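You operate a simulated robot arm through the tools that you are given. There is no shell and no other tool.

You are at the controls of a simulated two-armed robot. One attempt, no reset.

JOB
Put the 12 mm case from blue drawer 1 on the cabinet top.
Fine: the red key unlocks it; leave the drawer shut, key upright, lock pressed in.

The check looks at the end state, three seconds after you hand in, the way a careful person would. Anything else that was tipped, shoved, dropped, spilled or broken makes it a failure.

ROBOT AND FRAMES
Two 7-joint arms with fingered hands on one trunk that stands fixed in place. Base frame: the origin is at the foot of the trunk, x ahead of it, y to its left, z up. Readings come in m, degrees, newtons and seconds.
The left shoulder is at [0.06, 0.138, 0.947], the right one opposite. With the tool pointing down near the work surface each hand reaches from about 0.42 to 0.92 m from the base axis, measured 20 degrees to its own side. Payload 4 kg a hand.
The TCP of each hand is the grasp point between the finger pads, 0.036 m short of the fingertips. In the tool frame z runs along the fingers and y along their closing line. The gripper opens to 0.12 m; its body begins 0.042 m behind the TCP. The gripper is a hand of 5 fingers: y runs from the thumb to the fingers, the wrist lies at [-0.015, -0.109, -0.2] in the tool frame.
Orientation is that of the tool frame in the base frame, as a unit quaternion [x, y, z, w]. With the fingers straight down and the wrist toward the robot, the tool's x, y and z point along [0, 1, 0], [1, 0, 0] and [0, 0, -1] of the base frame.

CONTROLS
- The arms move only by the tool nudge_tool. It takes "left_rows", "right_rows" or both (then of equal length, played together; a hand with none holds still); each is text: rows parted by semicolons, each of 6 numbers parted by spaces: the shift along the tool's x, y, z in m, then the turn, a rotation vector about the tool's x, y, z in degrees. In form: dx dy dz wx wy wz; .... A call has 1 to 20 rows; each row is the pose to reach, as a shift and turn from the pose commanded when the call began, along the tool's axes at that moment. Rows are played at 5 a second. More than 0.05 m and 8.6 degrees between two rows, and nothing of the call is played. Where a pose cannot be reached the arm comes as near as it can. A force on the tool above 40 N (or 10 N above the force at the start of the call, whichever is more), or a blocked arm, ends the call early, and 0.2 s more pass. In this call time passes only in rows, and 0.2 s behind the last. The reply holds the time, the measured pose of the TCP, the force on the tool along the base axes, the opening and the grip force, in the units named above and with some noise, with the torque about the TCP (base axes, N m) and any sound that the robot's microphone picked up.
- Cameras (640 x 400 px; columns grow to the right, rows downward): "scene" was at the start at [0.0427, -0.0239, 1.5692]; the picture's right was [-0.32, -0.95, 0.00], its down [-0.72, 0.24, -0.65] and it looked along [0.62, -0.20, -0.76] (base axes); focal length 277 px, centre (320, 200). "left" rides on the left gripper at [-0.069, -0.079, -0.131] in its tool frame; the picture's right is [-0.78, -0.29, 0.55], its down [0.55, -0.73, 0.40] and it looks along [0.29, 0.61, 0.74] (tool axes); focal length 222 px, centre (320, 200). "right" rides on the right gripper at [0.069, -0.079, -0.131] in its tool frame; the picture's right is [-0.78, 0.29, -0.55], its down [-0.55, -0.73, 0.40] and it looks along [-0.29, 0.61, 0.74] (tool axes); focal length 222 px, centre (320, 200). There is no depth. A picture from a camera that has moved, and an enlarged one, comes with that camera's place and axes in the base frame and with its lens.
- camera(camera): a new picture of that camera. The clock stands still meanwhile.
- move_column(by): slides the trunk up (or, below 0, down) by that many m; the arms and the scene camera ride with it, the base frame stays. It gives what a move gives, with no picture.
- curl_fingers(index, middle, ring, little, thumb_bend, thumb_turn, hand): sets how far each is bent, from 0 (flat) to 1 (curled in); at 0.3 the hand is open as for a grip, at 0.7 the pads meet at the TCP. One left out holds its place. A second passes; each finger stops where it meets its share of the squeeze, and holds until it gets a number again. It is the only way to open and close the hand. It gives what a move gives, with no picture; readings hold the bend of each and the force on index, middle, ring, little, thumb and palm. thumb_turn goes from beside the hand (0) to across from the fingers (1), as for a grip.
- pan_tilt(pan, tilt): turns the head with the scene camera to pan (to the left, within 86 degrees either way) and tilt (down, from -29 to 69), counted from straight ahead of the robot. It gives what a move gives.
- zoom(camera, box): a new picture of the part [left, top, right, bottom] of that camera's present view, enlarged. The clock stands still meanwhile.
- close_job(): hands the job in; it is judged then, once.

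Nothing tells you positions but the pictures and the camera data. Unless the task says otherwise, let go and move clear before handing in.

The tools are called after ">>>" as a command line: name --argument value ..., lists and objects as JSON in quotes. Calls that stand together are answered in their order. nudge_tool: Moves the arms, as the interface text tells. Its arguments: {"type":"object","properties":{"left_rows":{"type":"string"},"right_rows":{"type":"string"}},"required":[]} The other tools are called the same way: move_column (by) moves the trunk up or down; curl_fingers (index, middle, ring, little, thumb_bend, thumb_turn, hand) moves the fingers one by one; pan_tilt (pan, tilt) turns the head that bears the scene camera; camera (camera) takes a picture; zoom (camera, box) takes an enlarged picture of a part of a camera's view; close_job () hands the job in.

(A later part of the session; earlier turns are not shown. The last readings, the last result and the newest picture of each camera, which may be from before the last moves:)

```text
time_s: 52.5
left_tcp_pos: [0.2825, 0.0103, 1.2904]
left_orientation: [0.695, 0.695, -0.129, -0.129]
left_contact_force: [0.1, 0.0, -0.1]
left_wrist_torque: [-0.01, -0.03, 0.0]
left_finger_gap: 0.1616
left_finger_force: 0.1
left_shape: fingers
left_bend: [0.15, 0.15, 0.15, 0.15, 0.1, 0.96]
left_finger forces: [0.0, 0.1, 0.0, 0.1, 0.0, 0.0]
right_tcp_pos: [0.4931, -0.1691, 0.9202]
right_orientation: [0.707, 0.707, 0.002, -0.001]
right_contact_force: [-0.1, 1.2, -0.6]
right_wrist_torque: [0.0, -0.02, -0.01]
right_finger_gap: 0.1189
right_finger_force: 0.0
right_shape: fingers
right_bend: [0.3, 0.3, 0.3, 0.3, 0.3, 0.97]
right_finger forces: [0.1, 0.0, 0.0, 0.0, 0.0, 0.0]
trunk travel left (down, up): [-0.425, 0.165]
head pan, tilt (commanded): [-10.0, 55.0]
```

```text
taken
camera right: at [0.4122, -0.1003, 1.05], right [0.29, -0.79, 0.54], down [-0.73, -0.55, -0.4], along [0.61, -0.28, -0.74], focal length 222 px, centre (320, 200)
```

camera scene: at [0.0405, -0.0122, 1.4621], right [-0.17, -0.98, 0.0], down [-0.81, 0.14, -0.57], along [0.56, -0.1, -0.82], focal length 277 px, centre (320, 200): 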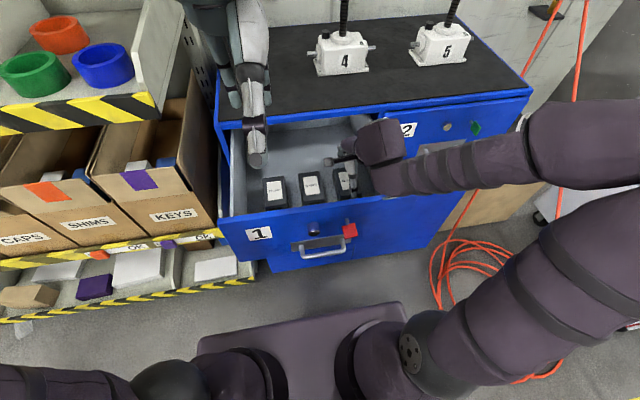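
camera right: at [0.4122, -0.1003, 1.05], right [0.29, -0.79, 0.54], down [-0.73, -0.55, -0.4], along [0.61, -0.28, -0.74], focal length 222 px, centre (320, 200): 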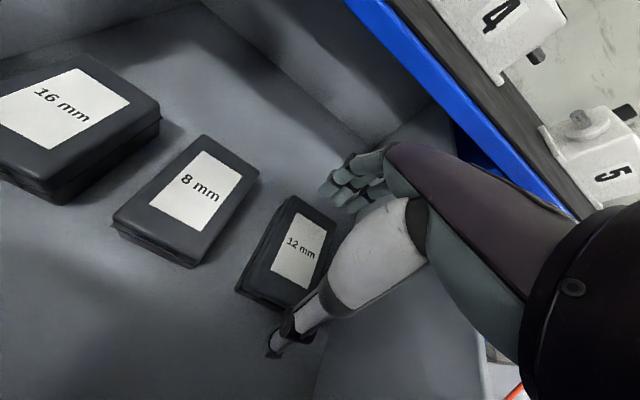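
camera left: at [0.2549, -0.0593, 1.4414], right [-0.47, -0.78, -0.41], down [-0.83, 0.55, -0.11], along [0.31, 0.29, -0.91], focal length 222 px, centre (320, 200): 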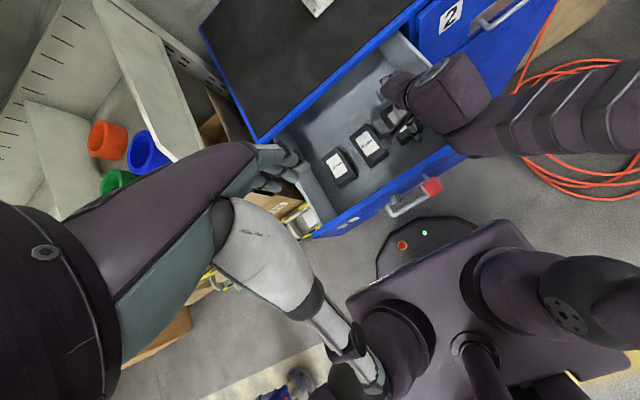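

The forearm now sits well above the drawer edge (≈1.13 m). I'll descend the last 4 cm with a 4 mm forward correction.

>>> nudge_tool --right_rows "0 0.003 0.015 0 0 0; 0 0.004 0.028 0 0 0; 0 0.004 0.038 0 0 0"

>>> camera --camera "right"

>>> zoom --camera "left" --box '[320, 50, 480, 170]'

>>> zoom --camera "scene" --box '[250, 100, 410, 220]'

```text
time_s: 53.3
left_tcp_pos: [0.2816, 0.0115, 1.2912]
left_orientation: [0.696, 0.694, -0.128, -0.129]
left_contact_force: [0.6, 0.1, 0.2]
left_wrist_torque: [0.0, -0.01, -0.04]
left_finger_gap: 0.1617
left_finger_force: 0.0
left_shape: fingers
left_bend: [0.15, 0.15, 0.15, 0.15, 0.1, 0.96]
left_finger forces: [0.0, 0.1, 0.0, 0.0, 0.1, 0.1]
right_tcp_pos: [0.4966, -0.1678, 0.883]
right_orientation: [0.707, 0.708, 0.001, 0.0]
right_contact_force: [1.0, 0.1, -0.3]
right_wrist_torque: [-0.03, 0.0, -0.04]
right_finger_gap: 0.1185
right_finger_force: 0.0
right_shape: fingers
right_bend: [0.3, 0.3, 0.3, 0.3, 0.3, 0.97]
right_finger forces: [0.0, 0.0, 0.1, 0.0, 0.0, 0.1]
trunk travel left (down, up): [-0.425, 0.165]
head pan, tilt (commanded): [-10.0, 55.0]
```

```text
taken
camera right: at [0.4161, -0.0998, 1.0142], right [0.29, -0.79, 0.55], down [-0.73, -0.55, -0.4], along [0.61, -0.28, -0.74], focal length 222 px, centre (320, 200)
```

right: 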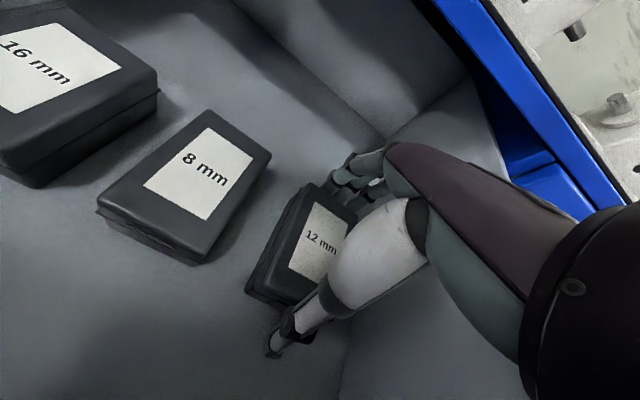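

```text
3.33 times, centred on (400, 110) of left
camera zoom: at [0.2546, -0.0592, 1.4415], right [-0.47, -0.78, -0.41], down [-0.83, 0.55, -0.11], along [0.31, 0.29, -0.91], focal length 740 px, centre (53, 500)
```

zoom: 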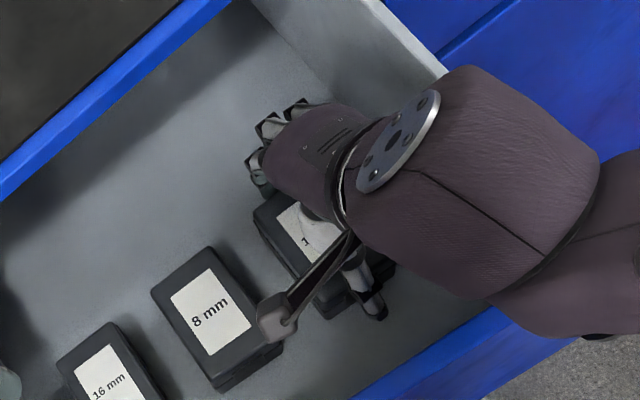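

```text
3.33 times, centred on (330, 160) of scene
camera zoom: at [0.0402, -0.012, 1.4621], right [-0.17, -0.98, 0.0], down [-0.81, 0.14, -0.57], along [0.56, -0.1, -0.82], focal length 923 px, centre (287, 333)
```

zoom: 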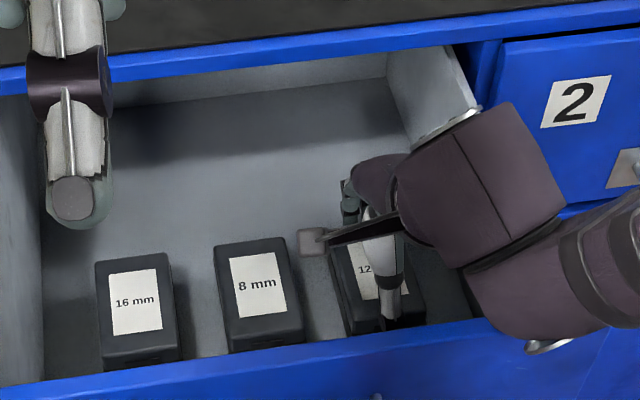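

The hand straddles the case, thumb at the front and fingers behind. Closing the thumb, middle and ring fingers on it, index and little only slightly.

>>> curl_fingers --hand "right" --index 0.38 --middle 0.6 --ring 0.6 --little 0.38 --thumb_bend 0.6

>>> camera --camera "right"

>>> zoom --camera "left" --box '[320, 50, 480, 170]'

>>> zoom --camera "scene" --box '[250, 100, 410, 220]'

```text
time_s: 54.3
left_tcp_pos: [0.2803, 0.0114, 1.2909]
left_orientation: [0.696, 0.694, -0.129, -0.129]
left_contact_force: [0.2, -0.2, 0.9]
left_wrist_torque: [0.03, -0.03, -0.01]
left_finger_gap: 0.1617
left_finger_force: 0.1
left_shape: fingers
left_bend: [0.15, 0.15, 0.15, 0.15, 0.1, 0.96]
left_finger forces: [0.0, 0.0, 0.0, 0.0, 0.1, 0.1]
right_tcp_pos: [0.4973, -0.1674, 0.8843]
right_orientation: [0.707, 0.707, 0.002, 0.001]
right_contact_force: [-1.5, 4.3, 8.5]
right_wrist_torque: [-0.11, -0.54, 0.17]
right_finger_gap: 0.0962
right_finger_force: 23.9
right_shape: fingers
right_bend: [0.36, 0.39, 0.39, 0.38, 0.48, 0.98]
right_finger forces: [2.8, 9.7, 10.3, 0.1, 24.5, 0.0]
trunk travel left (down, up): [-0.425, 0.165]
head pan, tilt (commanded): [-10.0, 55.0]
```

```text
taken
camera right: at [0.4155, -0.099, 1.0149], right [0.29, -0.79, 0.55], down [-0.73, -0.55, -0.4], along [0.62, -0.28, -0.74], focal length 222 px, centre (320, 200)
```

right: 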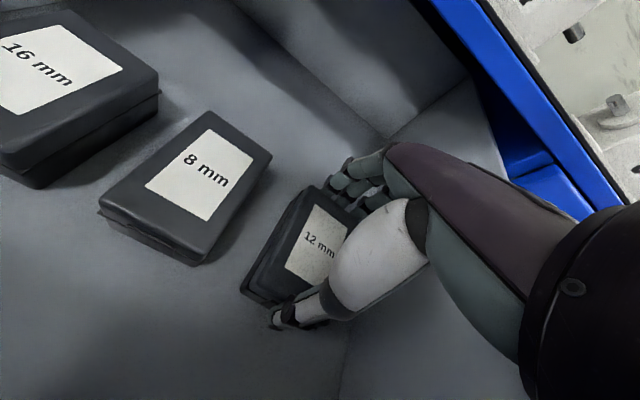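

```text
3.33 times, centred on (400, 110) of left
camera zoom: at [0.2537, -0.0585, 1.4417], right [-0.47, -0.78, -0.41], down [-0.83, 0.55, -0.11], along [0.31, 0.29, -0.91], focal length 740 px, centre (53, 500)
```

zoom: 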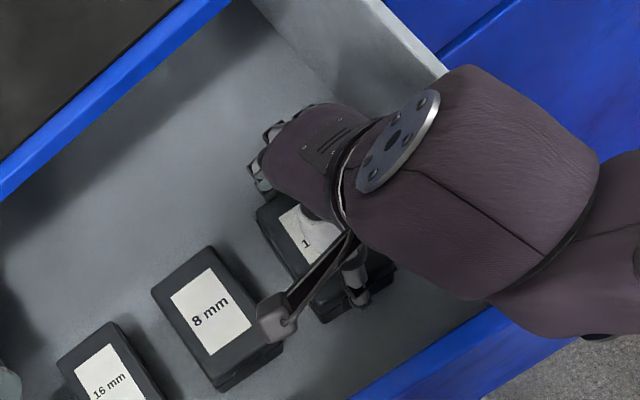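

```text
3.33 times, centred on (330, 160) of scene
camera zoom: at [0.0394, -0.0113, 1.4621], right [-0.17, -0.98, 0.0], down [-0.81, 0.14, -0.57], along [0.57, -0.1, -0.82], focal length 923 px, centre (287, 333)
```

zoom: 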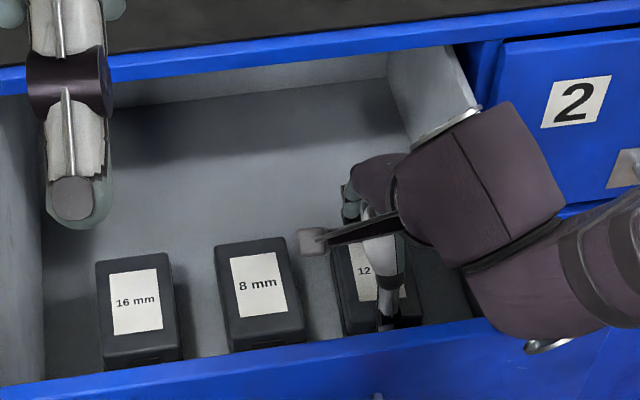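

Firm grip: thumb ≈24 N against middle and ring ≈10 N each. Lifting slowly and checking the case comes along.

>>> nudge_tool --right_rows "0 0 -0.01 0 0 0; 0 0 -0.025 0 0 0; 0 0 -0.045 0 0 0"

>>> camera --camera "right"

>>> zoom --camera "scene" --box '[250, 100, 410, 220]'

```text
time_s: 55.1
left_tcp_pos: [0.2818, 0.0101, 1.2904]
left_orientation: [0.696, 0.695, -0.129, -0.129]
left_contact_force: [0.3, -0.9, -0.7]
left_wrist_torque: [0.02, -0.01, 0.01]
left_finger_gap: 0.1617
left_finger_force: 0.0
left_shape: fingers
left_bend: [0.15, 0.15, 0.15, 0.15, 0.1, 0.96]
left_finger forces: [0.0, 0.0, 0.1, 0.0, 0.0, 0.0]
right_tcp_pos: [0.4982, -0.1702, 0.9264]
right_orientation: [0.706, 0.708, 0.001, -0.001]
right_contact_force: [1.1, -0.6, -3.6]
right_wrist_torque: [0.0, 0.01, 0.03]
right_finger_gap: 0.0959
right_finger_force: 23.1
right_shape: fingers
right_bend: [0.36, 0.39, 0.39, 0.38, 0.49, 0.98]
right_finger forces: [3.4, 9.4, 10.2, 0.1, 22.7, 0.1]
trunk travel left (down, up): [-0.425, 0.165]
head pan, tilt (commanded): [-10.0, 55.0]
```

```text
taken
camera right: at [0.4173, -0.1012, 1.0582], right [0.29, -0.79, 0.55], down [-0.73, -0.55, -0.4], along [0.61, -0.28, -0.74], focal length 222 px, centre (320, 200)
```

right: 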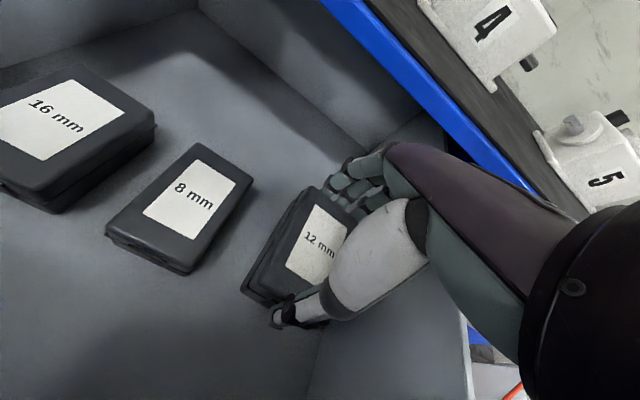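

```text
3.33 times, centred on (330, 160) of scene
camera zoom: at [0.0401, -0.0119, 1.462], right [-0.17, -0.98, 0.0], down [-0.81, 0.14, -0.57], along [0.56, -0.1, -0.82], focal length 923 px, centre (287, 333)
```

zoom: 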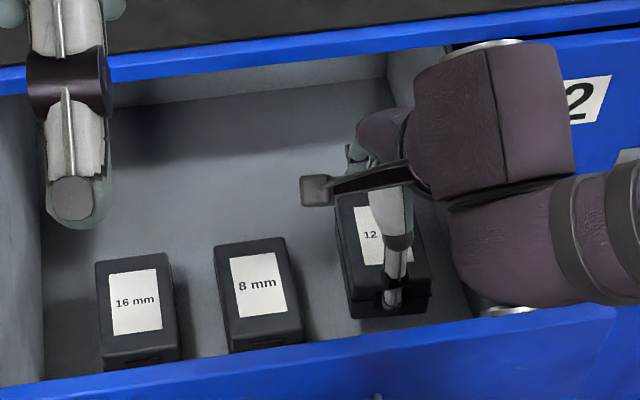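

The 12 mm case is securely lifted. Before carrying it over, I'll move the left hand away to the left so the arms don't meet, and raise the case above the cabinet top.

>>> nudge_tool --left_rows "0.03 0 0 0 0 0; 0.06 0 0 0 0 0; 0.09 0 0 0 0 0; 0.12 0 0 0 0 0; 0.15 0 0 0 0 0; 0.18 0 0 0 0 0; 0.2 0 0 0 0 0; 0.2 0 0 0 0 0" --right_rows "0 0 -0.03 0 0 0; 0 0 -0.06 0 0 0; 0 0 -0.09 0 0 0; 0 0 -0.12 0 0 0; 0 0 -0.15 0 0 0; 0 0 -0.18 0 0 0; 0 0 -0.21 0 0 0; 0 0 -0.23 0 0 0"

>>> camera --camera "scene"

>>> camera --camera "left"

>>> camera --camera "right"

```text
time_s: 56.9
left_tcp_pos: [0.2808, 0.2084, 1.2912]
left_orientation: [0.696, 0.694, -0.129, -0.13]
left_contact_force: [0.1, -0.3, -0.4]
left_wrist_torque: [0.03, 0.07, -0.04]
left_finger_gap: 0.1617
left_finger_force: 0.0
left_shape: fingers
left_bend: [0.15, 0.15, 0.15, 0.15, 0.1, 0.96]
left_finger forces: [0.1, 0.0, 0.1, 0.0, 0.1, 0.0]
right_tcp_pos: [0.4984, -0.1691, 1.1581]
right_orientation: [0.706, 0.708, 0.001, 0.0]
right_contact_force: [0.0, -0.3, -4.1]
right_wrist_torque: [0.03, -0.04, 0.01]
right_finger_gap: 0.0955
right_finger_force: 22.4
right_shape: fingers
right_bend: [0.36, 0.39, 0.39, 0.38, 0.49, 0.98]
right_finger forces: [3.5, 9.2, 10.0, 0.0, 22.2, 0.0]
trunk travel left (down, up): [-0.425, 0.165]
head pan, tilt (commanded): [-10.0, 55.0]
```

```text
taken
camera scene: at [0.0403, -0.012, 1.462], right [-0.17, -0.98, 0.0], down [-0.81, 0.14, -0.57], along [0.56, -0.1, -0.82], focal length 277 px, centre (320, 200)
```

scene: 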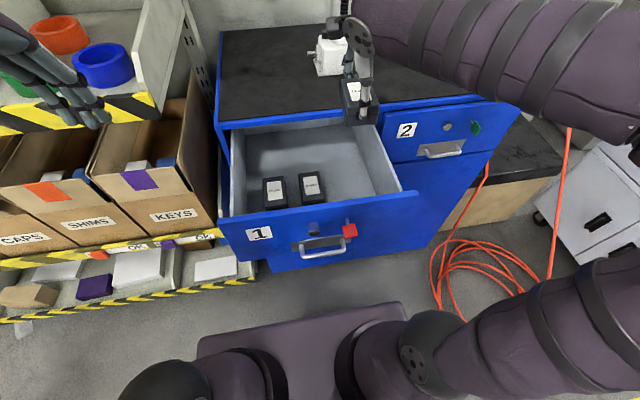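

```text
taken
camera left: at [0.2538, 0.1397, 1.4416], right [-0.47, -0.78, -0.41], down [-0.83, 0.55, -0.11], along [0.31, 0.29, -0.91], focal length 222 px, centre (320, 200)
```

left: 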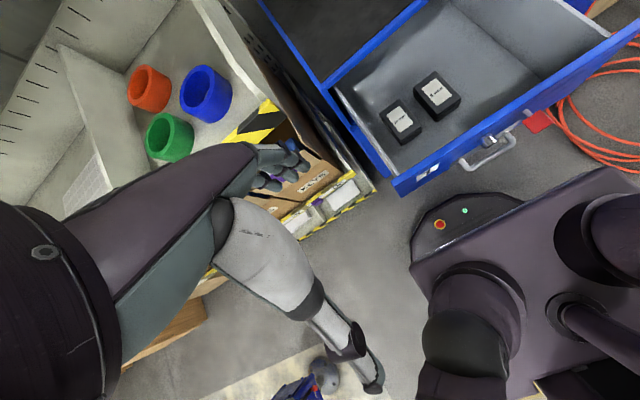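

```text
taken
camera right: at [0.418, -0.1011, 1.2898], right [0.29, -0.79, 0.55], down [-0.73, -0.55, -0.4], along [0.61, -0.28, -0.74], focal length 222 px, centre (320, 200)
```

right: 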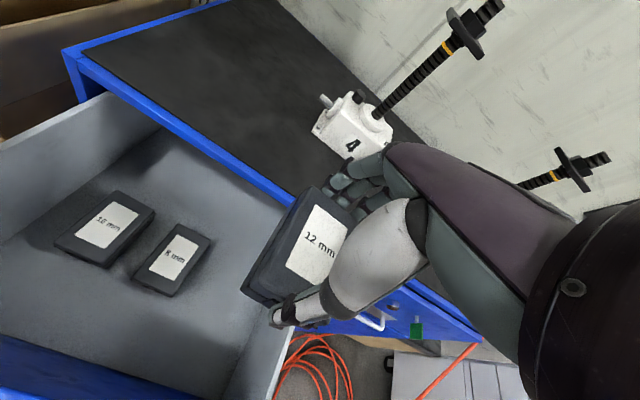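

The case is up at z≈1.11 and held steadily. I'll measure the cabinet-top height and free space more exactly before placing.

>>> zoom --camera "scene" --box '[205, 20, 405, 145]'

>>> zoom --camera "right" --box '[40, 0, 440, 220]'

>>> zoom --camera "right" --box '[40, 20, 140, 83]'

>>> zoom --camera "scene" --box '[205, 95, 255, 145]'

```text
3.20 times, centred on (305, 82) of scene
camera zoom: at [0.0403, -0.012, 1.462], right [-0.17, -0.98, 0.0], down [-0.81, 0.14, -0.57], along [0.56, -0.1, -0.82], focal length 886 px, centre (368, 576)
```

zoom: 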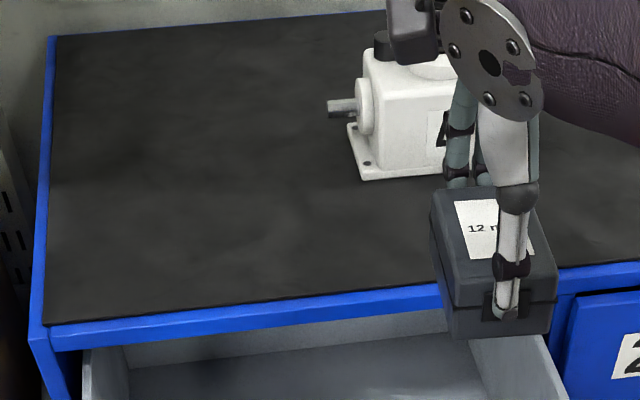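

```text
1.60 times, centred on (240, 110) of right
camera zoom: at [0.418, -0.1011, 1.2898], right [0.29, -0.79, 0.55], down [-0.73, -0.55, -0.4], along [0.61, -0.28, -0.74], focal length 355 px, centre (448, 344)
```

zoom: 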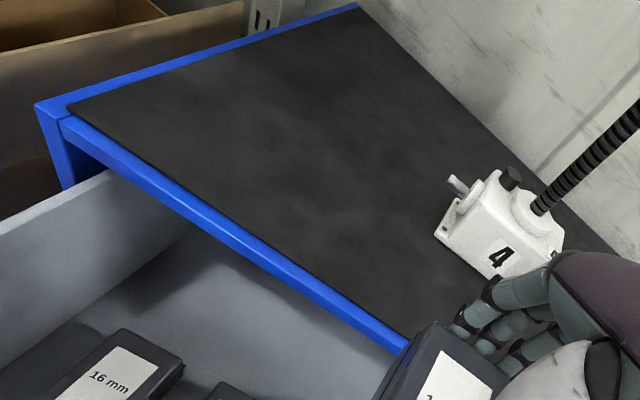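

```text
6.35 times, centred on (90, 52) of right
camera zoom: at [0.418, -0.1011, 1.2898], right [0.29, -0.79, 0.55], down [-0.73, -0.55, -0.4], along [0.61, -0.28, -0.74], focal length 1410 px, centre (1780, 1143)
```

zoom: 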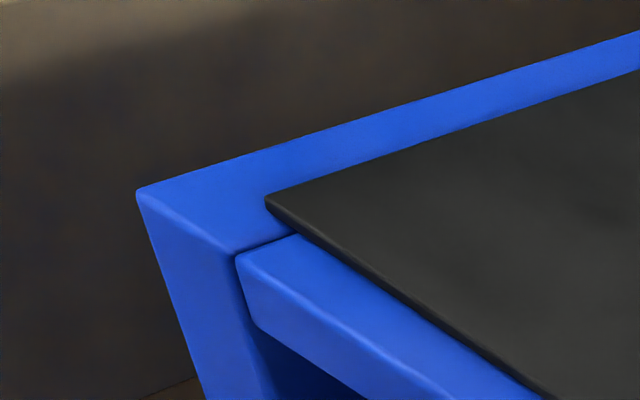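

```text
8.00 times, centred on (230, 120) of scene
camera zoom: at [0.0403, -0.012, 1.462], right [-0.17, -0.98, 0.0], down [-0.81, 0.14, -0.57], along [0.56, -0.1, -0.82], focal length 2215 px, centre (1040, 840)
```

zoom: 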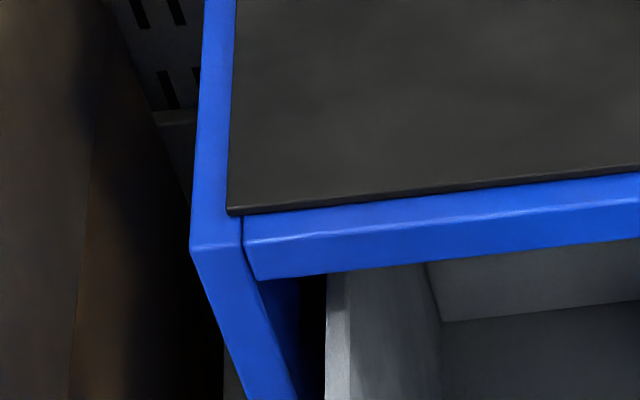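

The black top surface is at z≈1.018 with its front edge at x≈0.62. Module 4 starts at x≈0.77, y≤-0.11. I'll carry the case to about [0.68, 0.0], clear of it.

>>> nudge_tool --right_rows "0.028 0.03 0 0 0 0; 0.056 0.06 0 0 0 0; 0.085 0.091 0 0 0 0; 0.113 0.121 0 0 0 0; 0.141 0.152 0 0 0 0; 0.169 0.182 0 0 0 0; 0.169 0.182 0.03 0 0 0; 0.169 0.182 0.05 0 0 0"

>>> camera --camera "scene"

>>> camera --camera "right"

>>> camera --camera "left"

```text
time_s: 58.7
left_tcp_pos: [0.2808, 0.2101, 1.2901]
left_orientation: [0.695, 0.696, -0.129, -0.129]
left_contact_force: [-0.2, 0.0, 0.6]
left_wrist_torque: [0.04, 0.0, 0.01]
left_finger_gap: 0.162
left_finger_force: 0.0
left_shape: fingers
left_bend: [0.15, 0.15, 0.15, 0.15, 0.1, 0.96]
left_finger forces: [0.0, 0.1, 0.0, 0.1, 0.0, 0.0]
right_tcp_pos: [0.6823, 0.0013, 1.1091]
right_orientation: [0.706, 0.708, 0.002, 0.0]
right_contact_force: [-1.0, 0.0, -3.7]
right_wrist_torque: [0.0, 0.01, -0.02]
right_finger_gap: 0.0955
right_finger_force: 22.1
right_shape: fingers
right_bend: [0.36, 0.39, 0.39, 0.38, 0.49, 0.98]
right_finger forces: [3.3, 9.0, 9.8, 0.0, 21.9, 0.0]
trunk travel left (down, up): [-0.425, 0.165]
head pan, tilt (commanded): [-10.0, 55.0]
```

```text
taken
camera scene: at [0.0408, -0.0117, 1.462], right [-0.17, -0.98, 0.0], down [-0.81, 0.14, -0.57], along [0.56, -0.1, -0.82], focal length 277 px, centre (320, 200)
```

scene: 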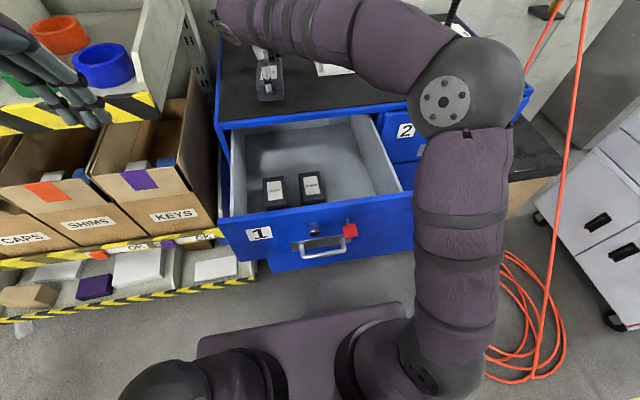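

```text
taken
camera right: at [0.6014, 0.0693, 1.2401], right [0.29, -0.79, 0.55], down [-0.73, -0.55, -0.4], along [0.61, -0.28, -0.74], focal length 222 px, centre (320, 200)
```

right: 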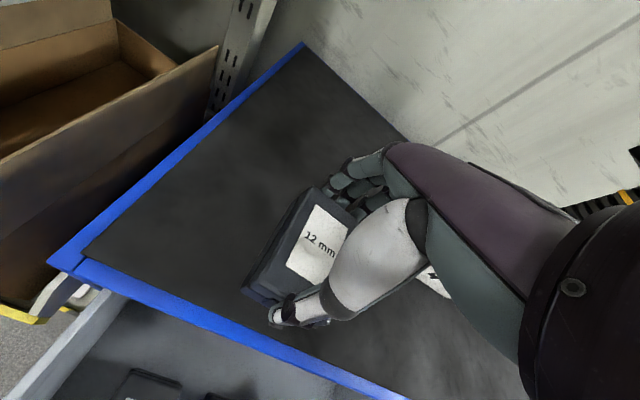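

```text
taken
camera left: at [0.2544, 0.1398, 1.4416], right [-0.47, -0.78, -0.41], down [-0.83, 0.55, -0.11], along [0.31, 0.29, -0.91], focal length 222 px, centre (320, 200)
```

left: 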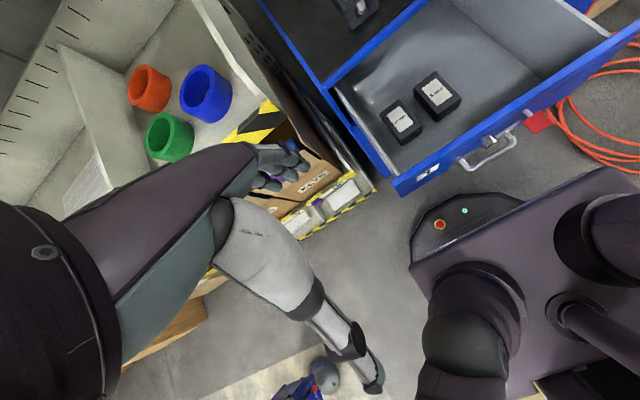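

The case is above the free area left of module 4. Lowering to just above the surface.

>>> nudge_tool --right_rows "0 0 0.012 0 0 0; 0 0 0.024 0 0 0; 0 0 0.033 0 0 0"

>>> zoom --camera "scene" --box '[210, 40, 330, 115]'

>>> zoom --camera "right" --box '[200, 130, 440, 350]'

```text
time_s: 59.5
left_tcp_pos: [0.28, 0.2081, 1.2922]
left_orientation: [0.695, 0.695, -0.129, -0.129]
left_contact_force: [0.2, -0.9, -0.3]
left_wrist_torque: [-0.02, 0.0, 0.02]
left_finger_gap: 0.1619
left_finger_force: 0.0
left_shape: fingers
left_bend: [0.15, 0.15, 0.15, 0.15, 0.1, 0.96]
left_finger forces: [0.1, 0.0, 0.1, 0.0, 0.0, 0.0]
right_tcp_pos: [0.6797, 0.002, 1.0782]
right_orientation: [0.707, 0.708, 0.004, 0.002]
right_contact_force: [-2.2, -1.1, 8.9]
right_wrist_torque: [-0.2, -0.56, -0.09]
right_finger_gap: 0.0958
right_finger_force: 22.7
right_shape: fingers
right_bend: [0.35, 0.39, 0.39, 0.38, 0.49, 0.98]
right_finger forces: [3.0, 9.2, 9.5, 0.0, 23.0, 0.1]
trunk travel left (down, up): [-0.425, 0.165]
head pan, tilt (commanded): [-10.0, 55.0]
```

```text
5.33 times, centred on (270, 78) of scene
camera zoom: at [0.0393, -0.0121, 1.4624], right [-0.17, -0.98, 0.0], down [-0.81, 0.14, -0.57], along [0.57, -0.1, -0.82], focal length 1477 px, centre (587, 853)
```

zoom: 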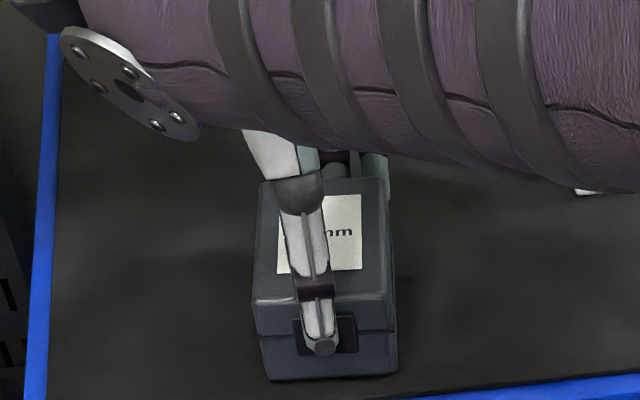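

```text
1.82 times, centred on (320, 240) of right
camera zoom: at [0.5985, 0.0701, 1.2107], right [0.29, -0.79, 0.55], down [-0.73, -0.55, -0.41], along [0.62, -0.28, -0.73], focal length 404 px, centre (320, 127)
```

zoom: 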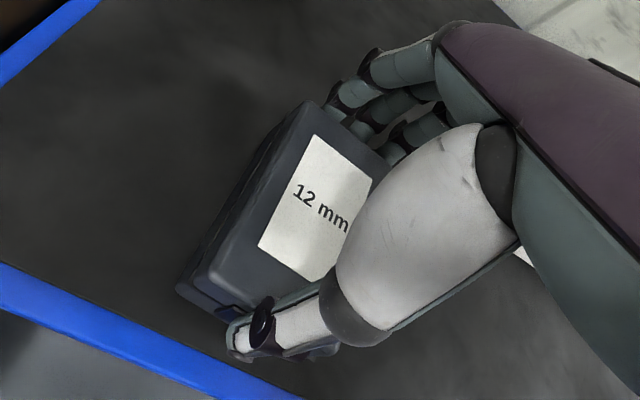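

Contact felt (+9 N up, acting near the back end of the case), so it may be slightly pitched in the grip. I'll examine its tilt before releasing.

>>> zoom --camera "scene" --box '[250, 68, 290, 113]'

>>> zoom --camera "right" --box '[255, 175, 375, 335]'

>>> zoom --camera "left" --box '[310, 0, 410, 62]'

```text
8.89 times, centred on (270, 90) of scene
camera zoom: at [0.0393, -0.0121, 1.4624], right [-0.17, -0.98, 0.0], down [-0.81, 0.14, -0.57], along [0.57, -0.1, -0.82], focal length 2461 px, centre (764, 1173)
```

zoom: 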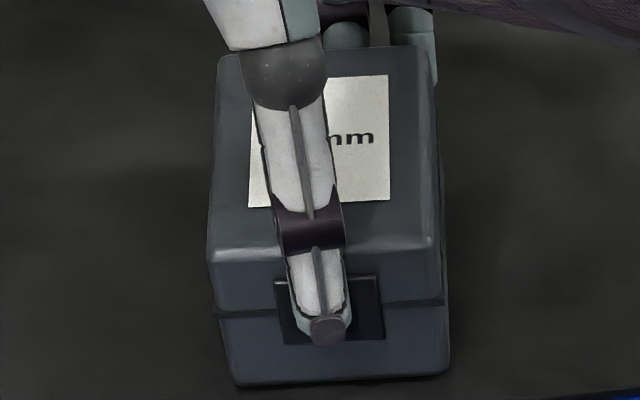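

```text
2.50 times, centred on (315, 255) of right
camera zoom: at [0.5985, 0.0701, 1.2107], right [0.29, -0.79, 0.55], down [-0.73, -0.55, -0.41], along [0.62, -0.28, -0.73], focal length 555 px, centre (332, 62)
```

zoom: 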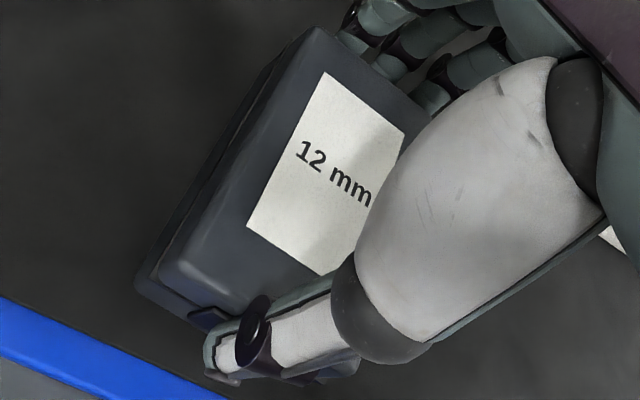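

```text
6.40 times, centred on (360, 31) of left
camera zoom: at [0.2529, 0.1393, 1.4422], right [-0.47, -0.78, -0.41], down [-0.83, 0.55, -0.11], along [0.31, 0.29, -0.91], focal length 1422 px, centre (64, 1282)
```

zoom: 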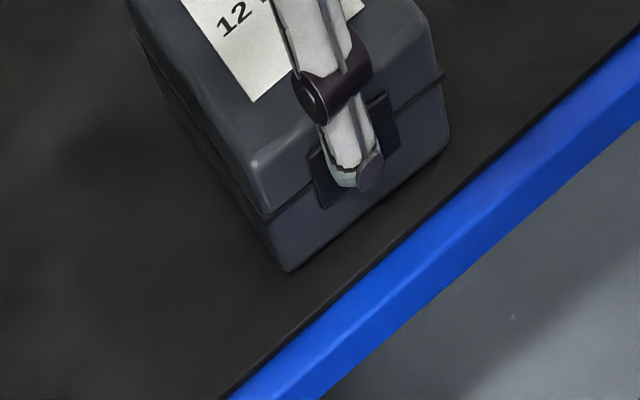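

The label corners show the back end about 3° low in the grip. I'll level the hand by that amount and settle the case onto the surface.

>>> nudge_tool --right_rows "0 0 0 -1.5 0 0; 0 0 0.001 -3.3 0 0; 0 0 0.003 -3.3 0 0"

>>> zoom --camera "left" --box '[310, 0, 410, 62]'

>>> zoom --camera "scene" --box '[250, 68, 290, 113]'

```text
time_s: 60.3
left_tcp_pos: [0.2795, 0.2095, 1.2916]
left_orientation: [0.696, 0.695, -0.129, -0.129]
left_contact_force: [0.7, -0.7, -0.2]
left_wrist_torque: [0.02, 0.04, 0.01]
left_finger_gap: 0.1616
left_finger_force: 0.0
left_shape: fingers
left_bend: [0.15, 0.15, 0.15, 0.15, 0.1, 0.96]
left_finger forces: [0.0, 0.0, 0.0, 0.1, 0.0, 0.0]
right_tcp_pos: [0.68, 0.0015, 1.0782]
right_orientation: [0.705, 0.708, 0.025, 0.022]
right_contact_force: [-4.2, -1.1, 22.2]
right_wrist_torque: [-0.18, 0.26, -0.06]
right_finger_gap: 0.0954
right_finger_force: 21.0
right_shape: fingers
right_bend: [0.36, 0.4, 0.4, 0.38, 0.5, 0.98]
right_finger forces: [2.5, 8.4, 8.9, 0.0, 22.7, 0.1]
trunk travel left (down, up): [-0.425, 0.165]
head pan, tilt (commanded): [-10.0, 55.0]
```

```text
6.40 times, centred on (360, 31) of left
camera zoom: at [0.2515, 0.1394, 1.4424], right [-0.47, -0.78, -0.41], down [-0.83, 0.55, -0.11], along [0.31, 0.29, -0.91], focal length 1422 px, centre (64, 1282)
```

zoom: 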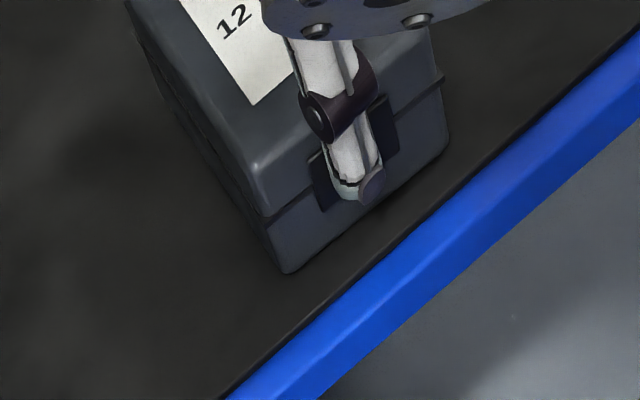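

```text
8.89 times, centred on (270, 90) of scene
camera zoom: at [0.0379, -0.012, 1.4624], right [-0.17, -0.98, 0.0], down [-0.81, 0.14, -0.57], along [0.57, -0.1, -0.82], focal length 2461 px, centre (764, 1173)
```

zoom: 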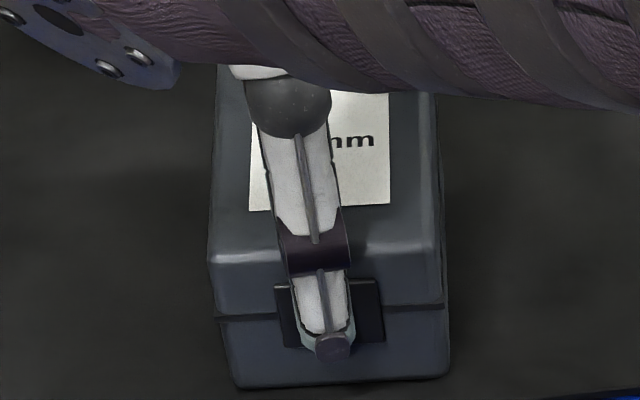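

The case now sits flat (load centred under the hand, 22 N from pressing). I'll ease off 3 mm and open the hand.

>>> nudge_tool --right_rows "0 0 -0.003 0 0 0"

>>> curl_fingers --hand "right" --index 0.28 --middle 0.28 --ring 0.28 --little 0.28 --thumb_bend 0.28

>>> zoom --camera "right" --box '[200, 130, 440, 350]'

>>> zoom --camera "scene" --box '[210, 40, 330, 115]'

```text
time_s: 60.7
left_tcp_pos: [0.2786, 0.2085, 1.2915]
left_orientation: [0.695, 0.695, -0.129, -0.129]
left_contact_force: [-0.2, 0.4, -0.4]
left_wrist_torque: [0.03, 0.01, 0.03]
left_finger_gap: 0.1617
left_finger_force: 0.0
left_shape: fingers
left_bend: [0.15, 0.15, 0.15, 0.15, 0.1, 0.96]
left_finger forces: [0.0, 0.0, 0.0, 0.0, 0.0, 0.0]
right_tcp_pos: [0.6787, 0.0013, 1.0777]
right_orientation: [0.706, 0.708, 0.022, 0.021]
right_contact_force: [1.4, 1.3, 17.7]
right_wrist_torque: [-0.06, -0.04, 0.03]
right_finger_gap: 0.0952
right_finger_force: 21.9
right_shape: fingers
right_bend: [0.35, 0.4, 0.39, 0.38, 0.5, 0.98]
right_finger forces: [3.0, 9.6, 10.1, 0.0, 21.9, 0.1]
trunk travel left (down, up): [-0.425, 0.165]
head pan, tilt (commanded): [-10.0, 55.0]
```

```text
time_s: 61.7
left_tcp_pos: [0.2813, 0.2098, 1.2911]
left_orientation: [0.696, 0.695, -0.129, -0.129]
left_contact_force: [-0.6, 0.3, -0.6]
left_wrist_torque: [0.02, 0.01, -0.03]
left_finger_gap: 0.162
left_finger_force: 0.0
left_shape: fingers
left_bend: [0.15, 0.15, 0.15, 0.15, 0.1, 0.96]
left_finger forces: [0.0, 0.1, 0.0, 0.0, 0.1, 0.0]
right_tcp_pos: [0.6797, 0.0003, 1.0766]
right_orientation: [0.706, 0.707, 0.022, 0.021]
right_contact_force: [0.2, -1.1, 0.2]
right_wrist_torque: [-0.01, 0.0, 0.01]
right_finger_gap: 0.1241
right_finger_force: 0.0
right_shape: fingers
right_bend: [0.28, 0.28, 0.28, 0.28, 0.28, 0.97]
right_finger forces: [0.0, 0.1, 0.0, 0.1, 0.0, 0.0]
trunk travel left (down, up): [-0.425, 0.165]
head pan, tilt (commanded): [-10.0, 55.0]
```

```text
1.82 times, centred on (320, 240) of right
camera zoom: at [0.5917, 0.0696, 1.2027], right [0.26, -0.79, 0.56], down [-0.71, -0.55, -0.44], along [0.66, -0.28, -0.7], focal length 404 px, centre (320, 127)
```

zoom: 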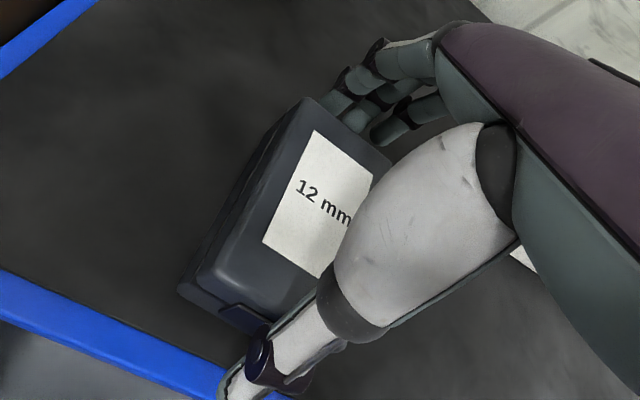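

```text
5.33 times, centred on (270, 78) of scene
camera zoom: at [0.0403, -0.0119, 1.462], right [-0.17, -0.98, 0.0], down [-0.81, 0.14, -0.57], along [0.56, -0.1, -0.82], focal length 1477 px, centre (587, 853)
```

zoom: 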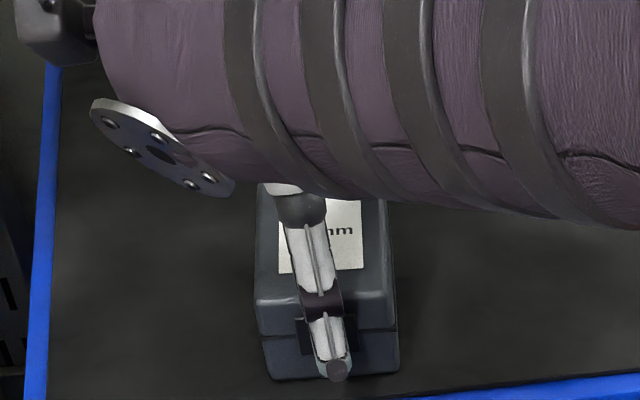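

Released, no forces. Lifting the hand straight up off the case.

>>> nudge_tool --right_rows "0 0.001 -0.018 0 0 0; 0 0.0023 -0.04 0 0 0; 0 0.0046 -0.08 1.6 0 0; 0 0.0069 -0.12 3.3 0 0"

>>> camera --camera "scene"

>>> camera --camera "right"

```text
time_s: 62.7
left_tcp_pos: [0.2815, 0.2084, 1.2899]
left_orientation: [0.696, 0.694, -0.128, -0.129]
left_contact_force: [-0.8, 1.3, 0.2]
left_wrist_torque: [0.01, 0.02, -0.02]
left_finger_gap: 0.1618
left_finger_force: 0.0
left_shape: fingers
left_bend: [0.15, 0.15, 0.15, 0.15, 0.1, 0.96]
left_finger forces: [0.1, 0.0, 0.1, 0.0, 0.0, 0.1]
right_tcp_pos: [0.6797, -0.0009, 1.1952]
right_orientation: [0.706, 0.708, 0.001, -0.001]
right_contact_force: [-0.2, 0.2, -0.4]
right_wrist_torque: [0.0, -0.02, 0.01]
right_finger_gap: 0.1244
right_finger_force: 0.0
right_shape: fingers
right_bend: [0.28, 0.28, 0.28, 0.28, 0.28, 0.97]
right_finger forces: [0.0, 0.1, 0.1, 0.1, 0.0, 0.0]
trunk travel left (down, up): [-0.425, 0.165]
head pan, tilt (commanded): [-10.0, 55.0]
```

```text
taken
camera scene: at [0.0403, -0.0117, 1.462], right [-0.17, -0.98, 0.0], down [-0.81, 0.14, -0.57], along [0.56, -0.1, -0.82], focal length 277 px, centre (320, 200)
```

scene: 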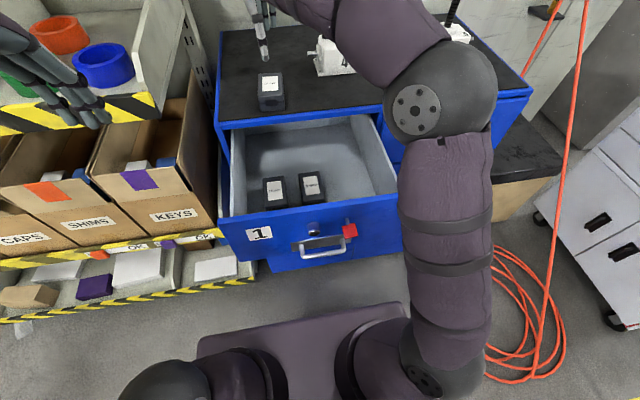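

```text
taken
camera right: at [0.598, 0.0673, 1.3261], right [0.29, -0.79, 0.55], down [-0.73, -0.55, -0.4], along [0.61, -0.28, -0.74], focal length 222 px, centre (320, 200)
```

right: 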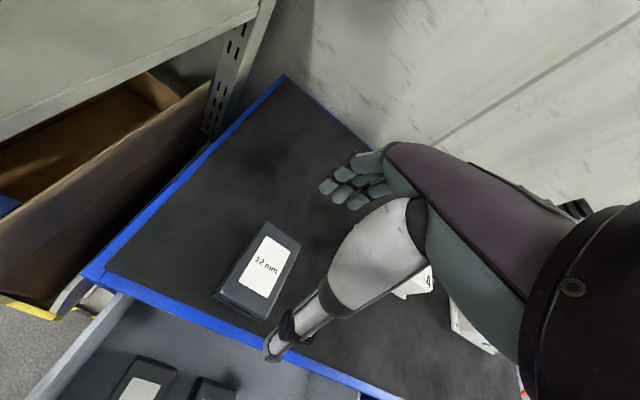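

The 12 mm case stands flat on the cabinet top, clear of everything. Next I close up: first bring the right hand back to the right side and return it to the forward-pointing pose used for the key.

>>> nudge_tool --right_rows "-0.02 -0.03 0 0 0 0; -0.05 -0.06 0 0 0 0; -0.085 -0.085 0.005 0 0 0; -0.12 -0.11 0.01 0 0 0; -0.16 -0.13 0.015 0 0 0; -0.2 -0.15 0.02 0 0 0; -0.235 -0.165 0.025 0 0 0; -0.27 -0.18 0.035 0 0 0; -0.3 -0.193 0.043 0 0 0"

>>> nudge_tool --right_rows "-0.009 0 0 -4.62 -4.62 -4.62; -0.018 0 0 -9.24 -9.24 -9.24; -0.027 0 0 -13.86 -13.86 -13.86; -0.036 0 0 -18.48 -18.48 -18.48; -0.045 0 0 -23.09 -23.09 -23.09; -0.054 0 0 -27.71 -27.71 -27.71; -0.063 0 0 -32.33 -32.33 -32.33; -0.072 0 0 -36.95 -36.95 -36.95; -0.081 0 0 -41.57 -41.57 -41.57; -0.09 0 0 -46.19 -46.19 -46.19; -0.099 0 0 -50.81 -50.81 -50.81; -0.108 0 0 -55.43 -55.43 -55.43; -0.117 0 0 -60.04 -60.04 -60.04; -0.126 0 0 -64.66 -64.66 -64.66; -0.132 0 0 -69.28 -69.28 -69.28"

>>> camera --camera "scene"

```text
time_s: 64.7
left_tcp_pos: [0.2824, 0.2088, 1.2915]
left_orientation: [0.695, 0.696, -0.129, -0.128]
left_contact_force: [0.3, 0.3, 0.6]
left_wrist_torque: [0.01, -0.03, 0.0]
left_finger_gap: 0.1619
left_finger_force: 0.0
left_shape: fingers
left_bend: [0.15, 0.15, 0.15, 0.15, 0.1, 0.96]
left_finger forces: [0.0, 0.0, 0.0, 0.1, 0.1, 0.0]
right_tcp_pos: [0.4869, -0.297, 1.1517]
right_orientation: [0.706, 0.708, 0.002, 0.0]
right_contact_force: [0.1, -0.2, 0.0]
right_wrist_torque: [0.03, 0.04, -0.01]
right_finger_gap: 0.1243
right_finger_force: 0.1
right_shape: fingers
right_bend: [0.28, 0.28, 0.28, 0.28, 0.28, 0.97]
right_finger forces: [0.0, 0.0, 0.0, 0.0, 0.1, 0.1]
trunk travel left (down, up): [-0.425, 0.165]
head pan, tilt (commanded): [-10.0, 55.0]
```

```text
time_s: 67.9
left_tcp_pos: [0.2814, 0.2078, 1.2912]
left_orientation: [0.695, 0.696, -0.128, -0.129]
left_contact_force: [0.3, -0.1, 0.4]
left_wrist_torque: [0.01, 0.03, 0.03]
left_finger_gap: 0.1621
left_finger_force: 0.1
left_shape: fingers
left_bend: [0.15, 0.15, 0.15, 0.15, 0.1, 0.96]
left_finger forces: [0.0, 0.1, 0.0, 0.0, 0.0, 0.1]
right_tcp_pos: [0.4882, -0.432, 1.1506]
right_orientation: [0.001, 0.706, 0.001, 0.708]
right_contact_force: [0.3, -0.6, 0.4]
right_wrist_torque: [0.01, 0.0, 0.0]
right_finger_gap: 0.1243
right_finger_force: 0.1
right_shape: fingers
right_bend: [0.28, 0.28, 0.28, 0.28, 0.28, 0.97]
right_finger forces: [0.0, 0.0, 0.0, 0.1, 0.0, 0.0]
trunk travel left (down, up): [-0.425, 0.165]
head pan, tilt (commanded): [-10.0, 55.0]
```

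```text
taken
camera scene: at [0.0404, -0.0123, 1.4621], right [-0.17, -0.98, 0.0], down [-0.81, 0.14, -0.57], along [0.56, -0.1, -0.82], focal length 277 px, centre (320, 200)
```

scene: 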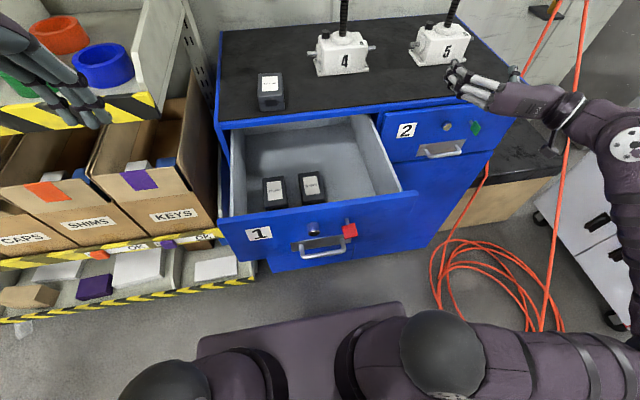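

Right hand is parked in its key pose. Now I'll lower the trunk again, fold the left hand into a fist, and bring its knuckles in front of the left half of drawer 1, away from plunger, key and handle.

>>> move_column --by -0.15

>>> curl_fingers --hand "left" --index 1.0 --middle 1.0 --ring 1.0 --little 1.0 --thumb_bend 0.6

>>> nudge_tool --left_rows "-0.0408 -0.0104 0.0147 4.75 0 0; -0.0815 -0.0209 0.0295 9.5 0 0; -0.1223 -0.0313 0.0442 14.25 0 0; -0.163 -0.0417 0.0589 19 0 0"

>>> camera --camera "scene"

>>> camera --camera "left"

```text
time_s: 69.7
left_tcp_pos: [0.2798, 0.2096, 1.1417]
left_orientation: [0.696, 0.695, -0.129, -0.129]
left_contact_force: [0.5, 0.4, 0.1]
left_wrist_torque: [-0.01, 0.05, -0.01]
left_finger_gap: 0.1618
left_finger_force: 0.1
left_shape: fingers
left_bend: [0.15, 0.15, 0.15, 0.15, 0.1, 0.96]
left_finger forces: [0.0, 0.0, 0.1, 0.1, 0.0, 0.0]
right_tcp_pos: [0.4886, -0.431, 1.0008]
right_orientation: [0.0, 0.707, 0.001, 0.708]
right_contact_force: [-1.0, -0.6, -0.4]
right_wrist_torque: [-0.02, -0.01, -0.03]
right_finger_gap: 0.1242
right_finger_force: 0.1
right_shape: fingers
right_bend: [0.28, 0.28, 0.28, 0.28, 0.28, 0.97]
right_finger forces: [0.0, 0.0, 0.0, 0.0, 0.1, 0.0]
trunk travel left (down, up): [-0.275, 0.315]
head pan, tilt (commanded): [-10.0, 55.0]
```

```text
time_s: 70.7
left_tcp_pos: [0.2816, 0.2096, 1.1412]
left_orientation: [0.696, 0.695, -0.129, -0.129]
left_contact_force: [0.4, -0.3, -1.1]
left_wrist_torque: [0.02, 0.0, 0.0]
left_finger_gap: 0.0628
left_finger_force: 0.1
left_shape: fingers
left_bend: [1.0, 1.0, 1.0, 1.0, 0.6, 1.0]
left_finger forces: [0.0, 0.0, 0.0, 0.0, 0.0, 0.0]
right_tcp_pos: [0.4897, -0.431, 1.0011]
right_orientation: [0.0, 0.706, 0.001, 0.708]
right_contact_force: [-0.1, 0.1, -0.2]
right_wrist_torque: [-0.01, 0.03, 0.0]
right_finger_gap: 0.1245
right_finger_force: 0.0
right_shape: fingers
right_bend: [0.28, 0.28, 0.28, 0.28, 0.28, 0.97]
right_finger forces: [0.1, 0.0, 0.0, 0.1, 0.1, 0.1]
trunk travel left (down, up): [-0.275, 0.315]
head pan, tilt (commanded): [-10.0, 55.0]
```

```text
time_s: 71.7
left_tcp_pos: [0.2201, 0.0446, 1.1011]
left_orientation: [0.664, 0.664, -0.243, -0.242]
left_contact_force: [-0.5, -0.8, 0.5]
left_wrist_torque: [-0.01, -0.02, -0.03]
left_finger_gap: 0.0626
left_finger_force: 0.0
left_shape: fingers
left_bend: [1.0, 1.0, 1.0, 1.0, 0.6, 1.0]
left_finger forces: [0.0, 0.1, 0.0, 0.0, 0.1, 0.1]
right_tcp_pos: [0.4866, -0.4308, 0.9996]
right_orientation: [0.0, 0.707, 0.001, 0.708]
right_contact_force: [-0.1, 0.0, -0.5]
right_wrist_torque: [-0.02, 0.0, 0.0]
right_finger_gap: 0.1247
right_finger_force: 0.1
right_shape: fingers
right_bend: [0.28, 0.28, 0.28, 0.28, 0.28, 0.97]
right_finger forces: [0.1, 0.1, 0.1, 0.1, 0.1, 0.0]
trunk travel left (down, up): [-0.275, 0.315]
head pan, tilt (commanded): [-10.0, 55.0]
```

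```text
taken
camera scene: at [0.0402, -0.0122, 1.312], right [-0.17, -0.98, 0.0], down [-0.81, 0.14, -0.57], along [0.56, -0.1, -0.82], focal length 277 px, centre (320, 200)
```

scene: 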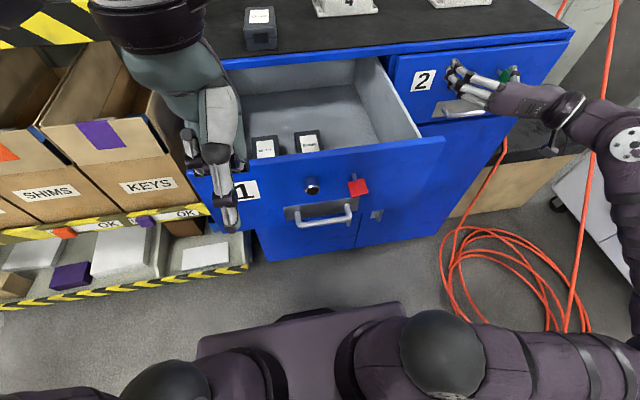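

```text
taken
camera left: at [0.2434, -0.0257, 1.2524], right [-0.58, -0.78, -0.23], down [-0.82, 0.55, 0.17], along [-0.01, 0.29, -0.96], focal length 222 px, centre (320, 200)
```

left: 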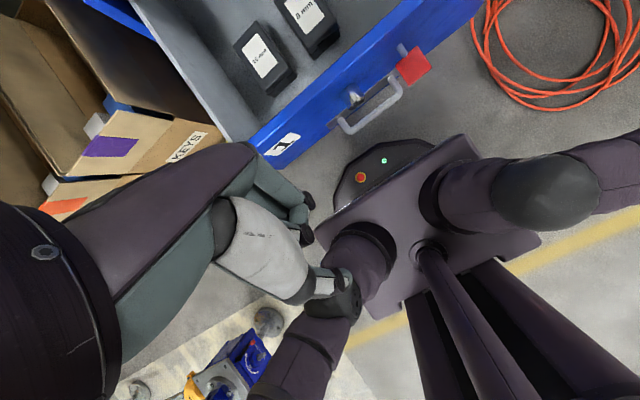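

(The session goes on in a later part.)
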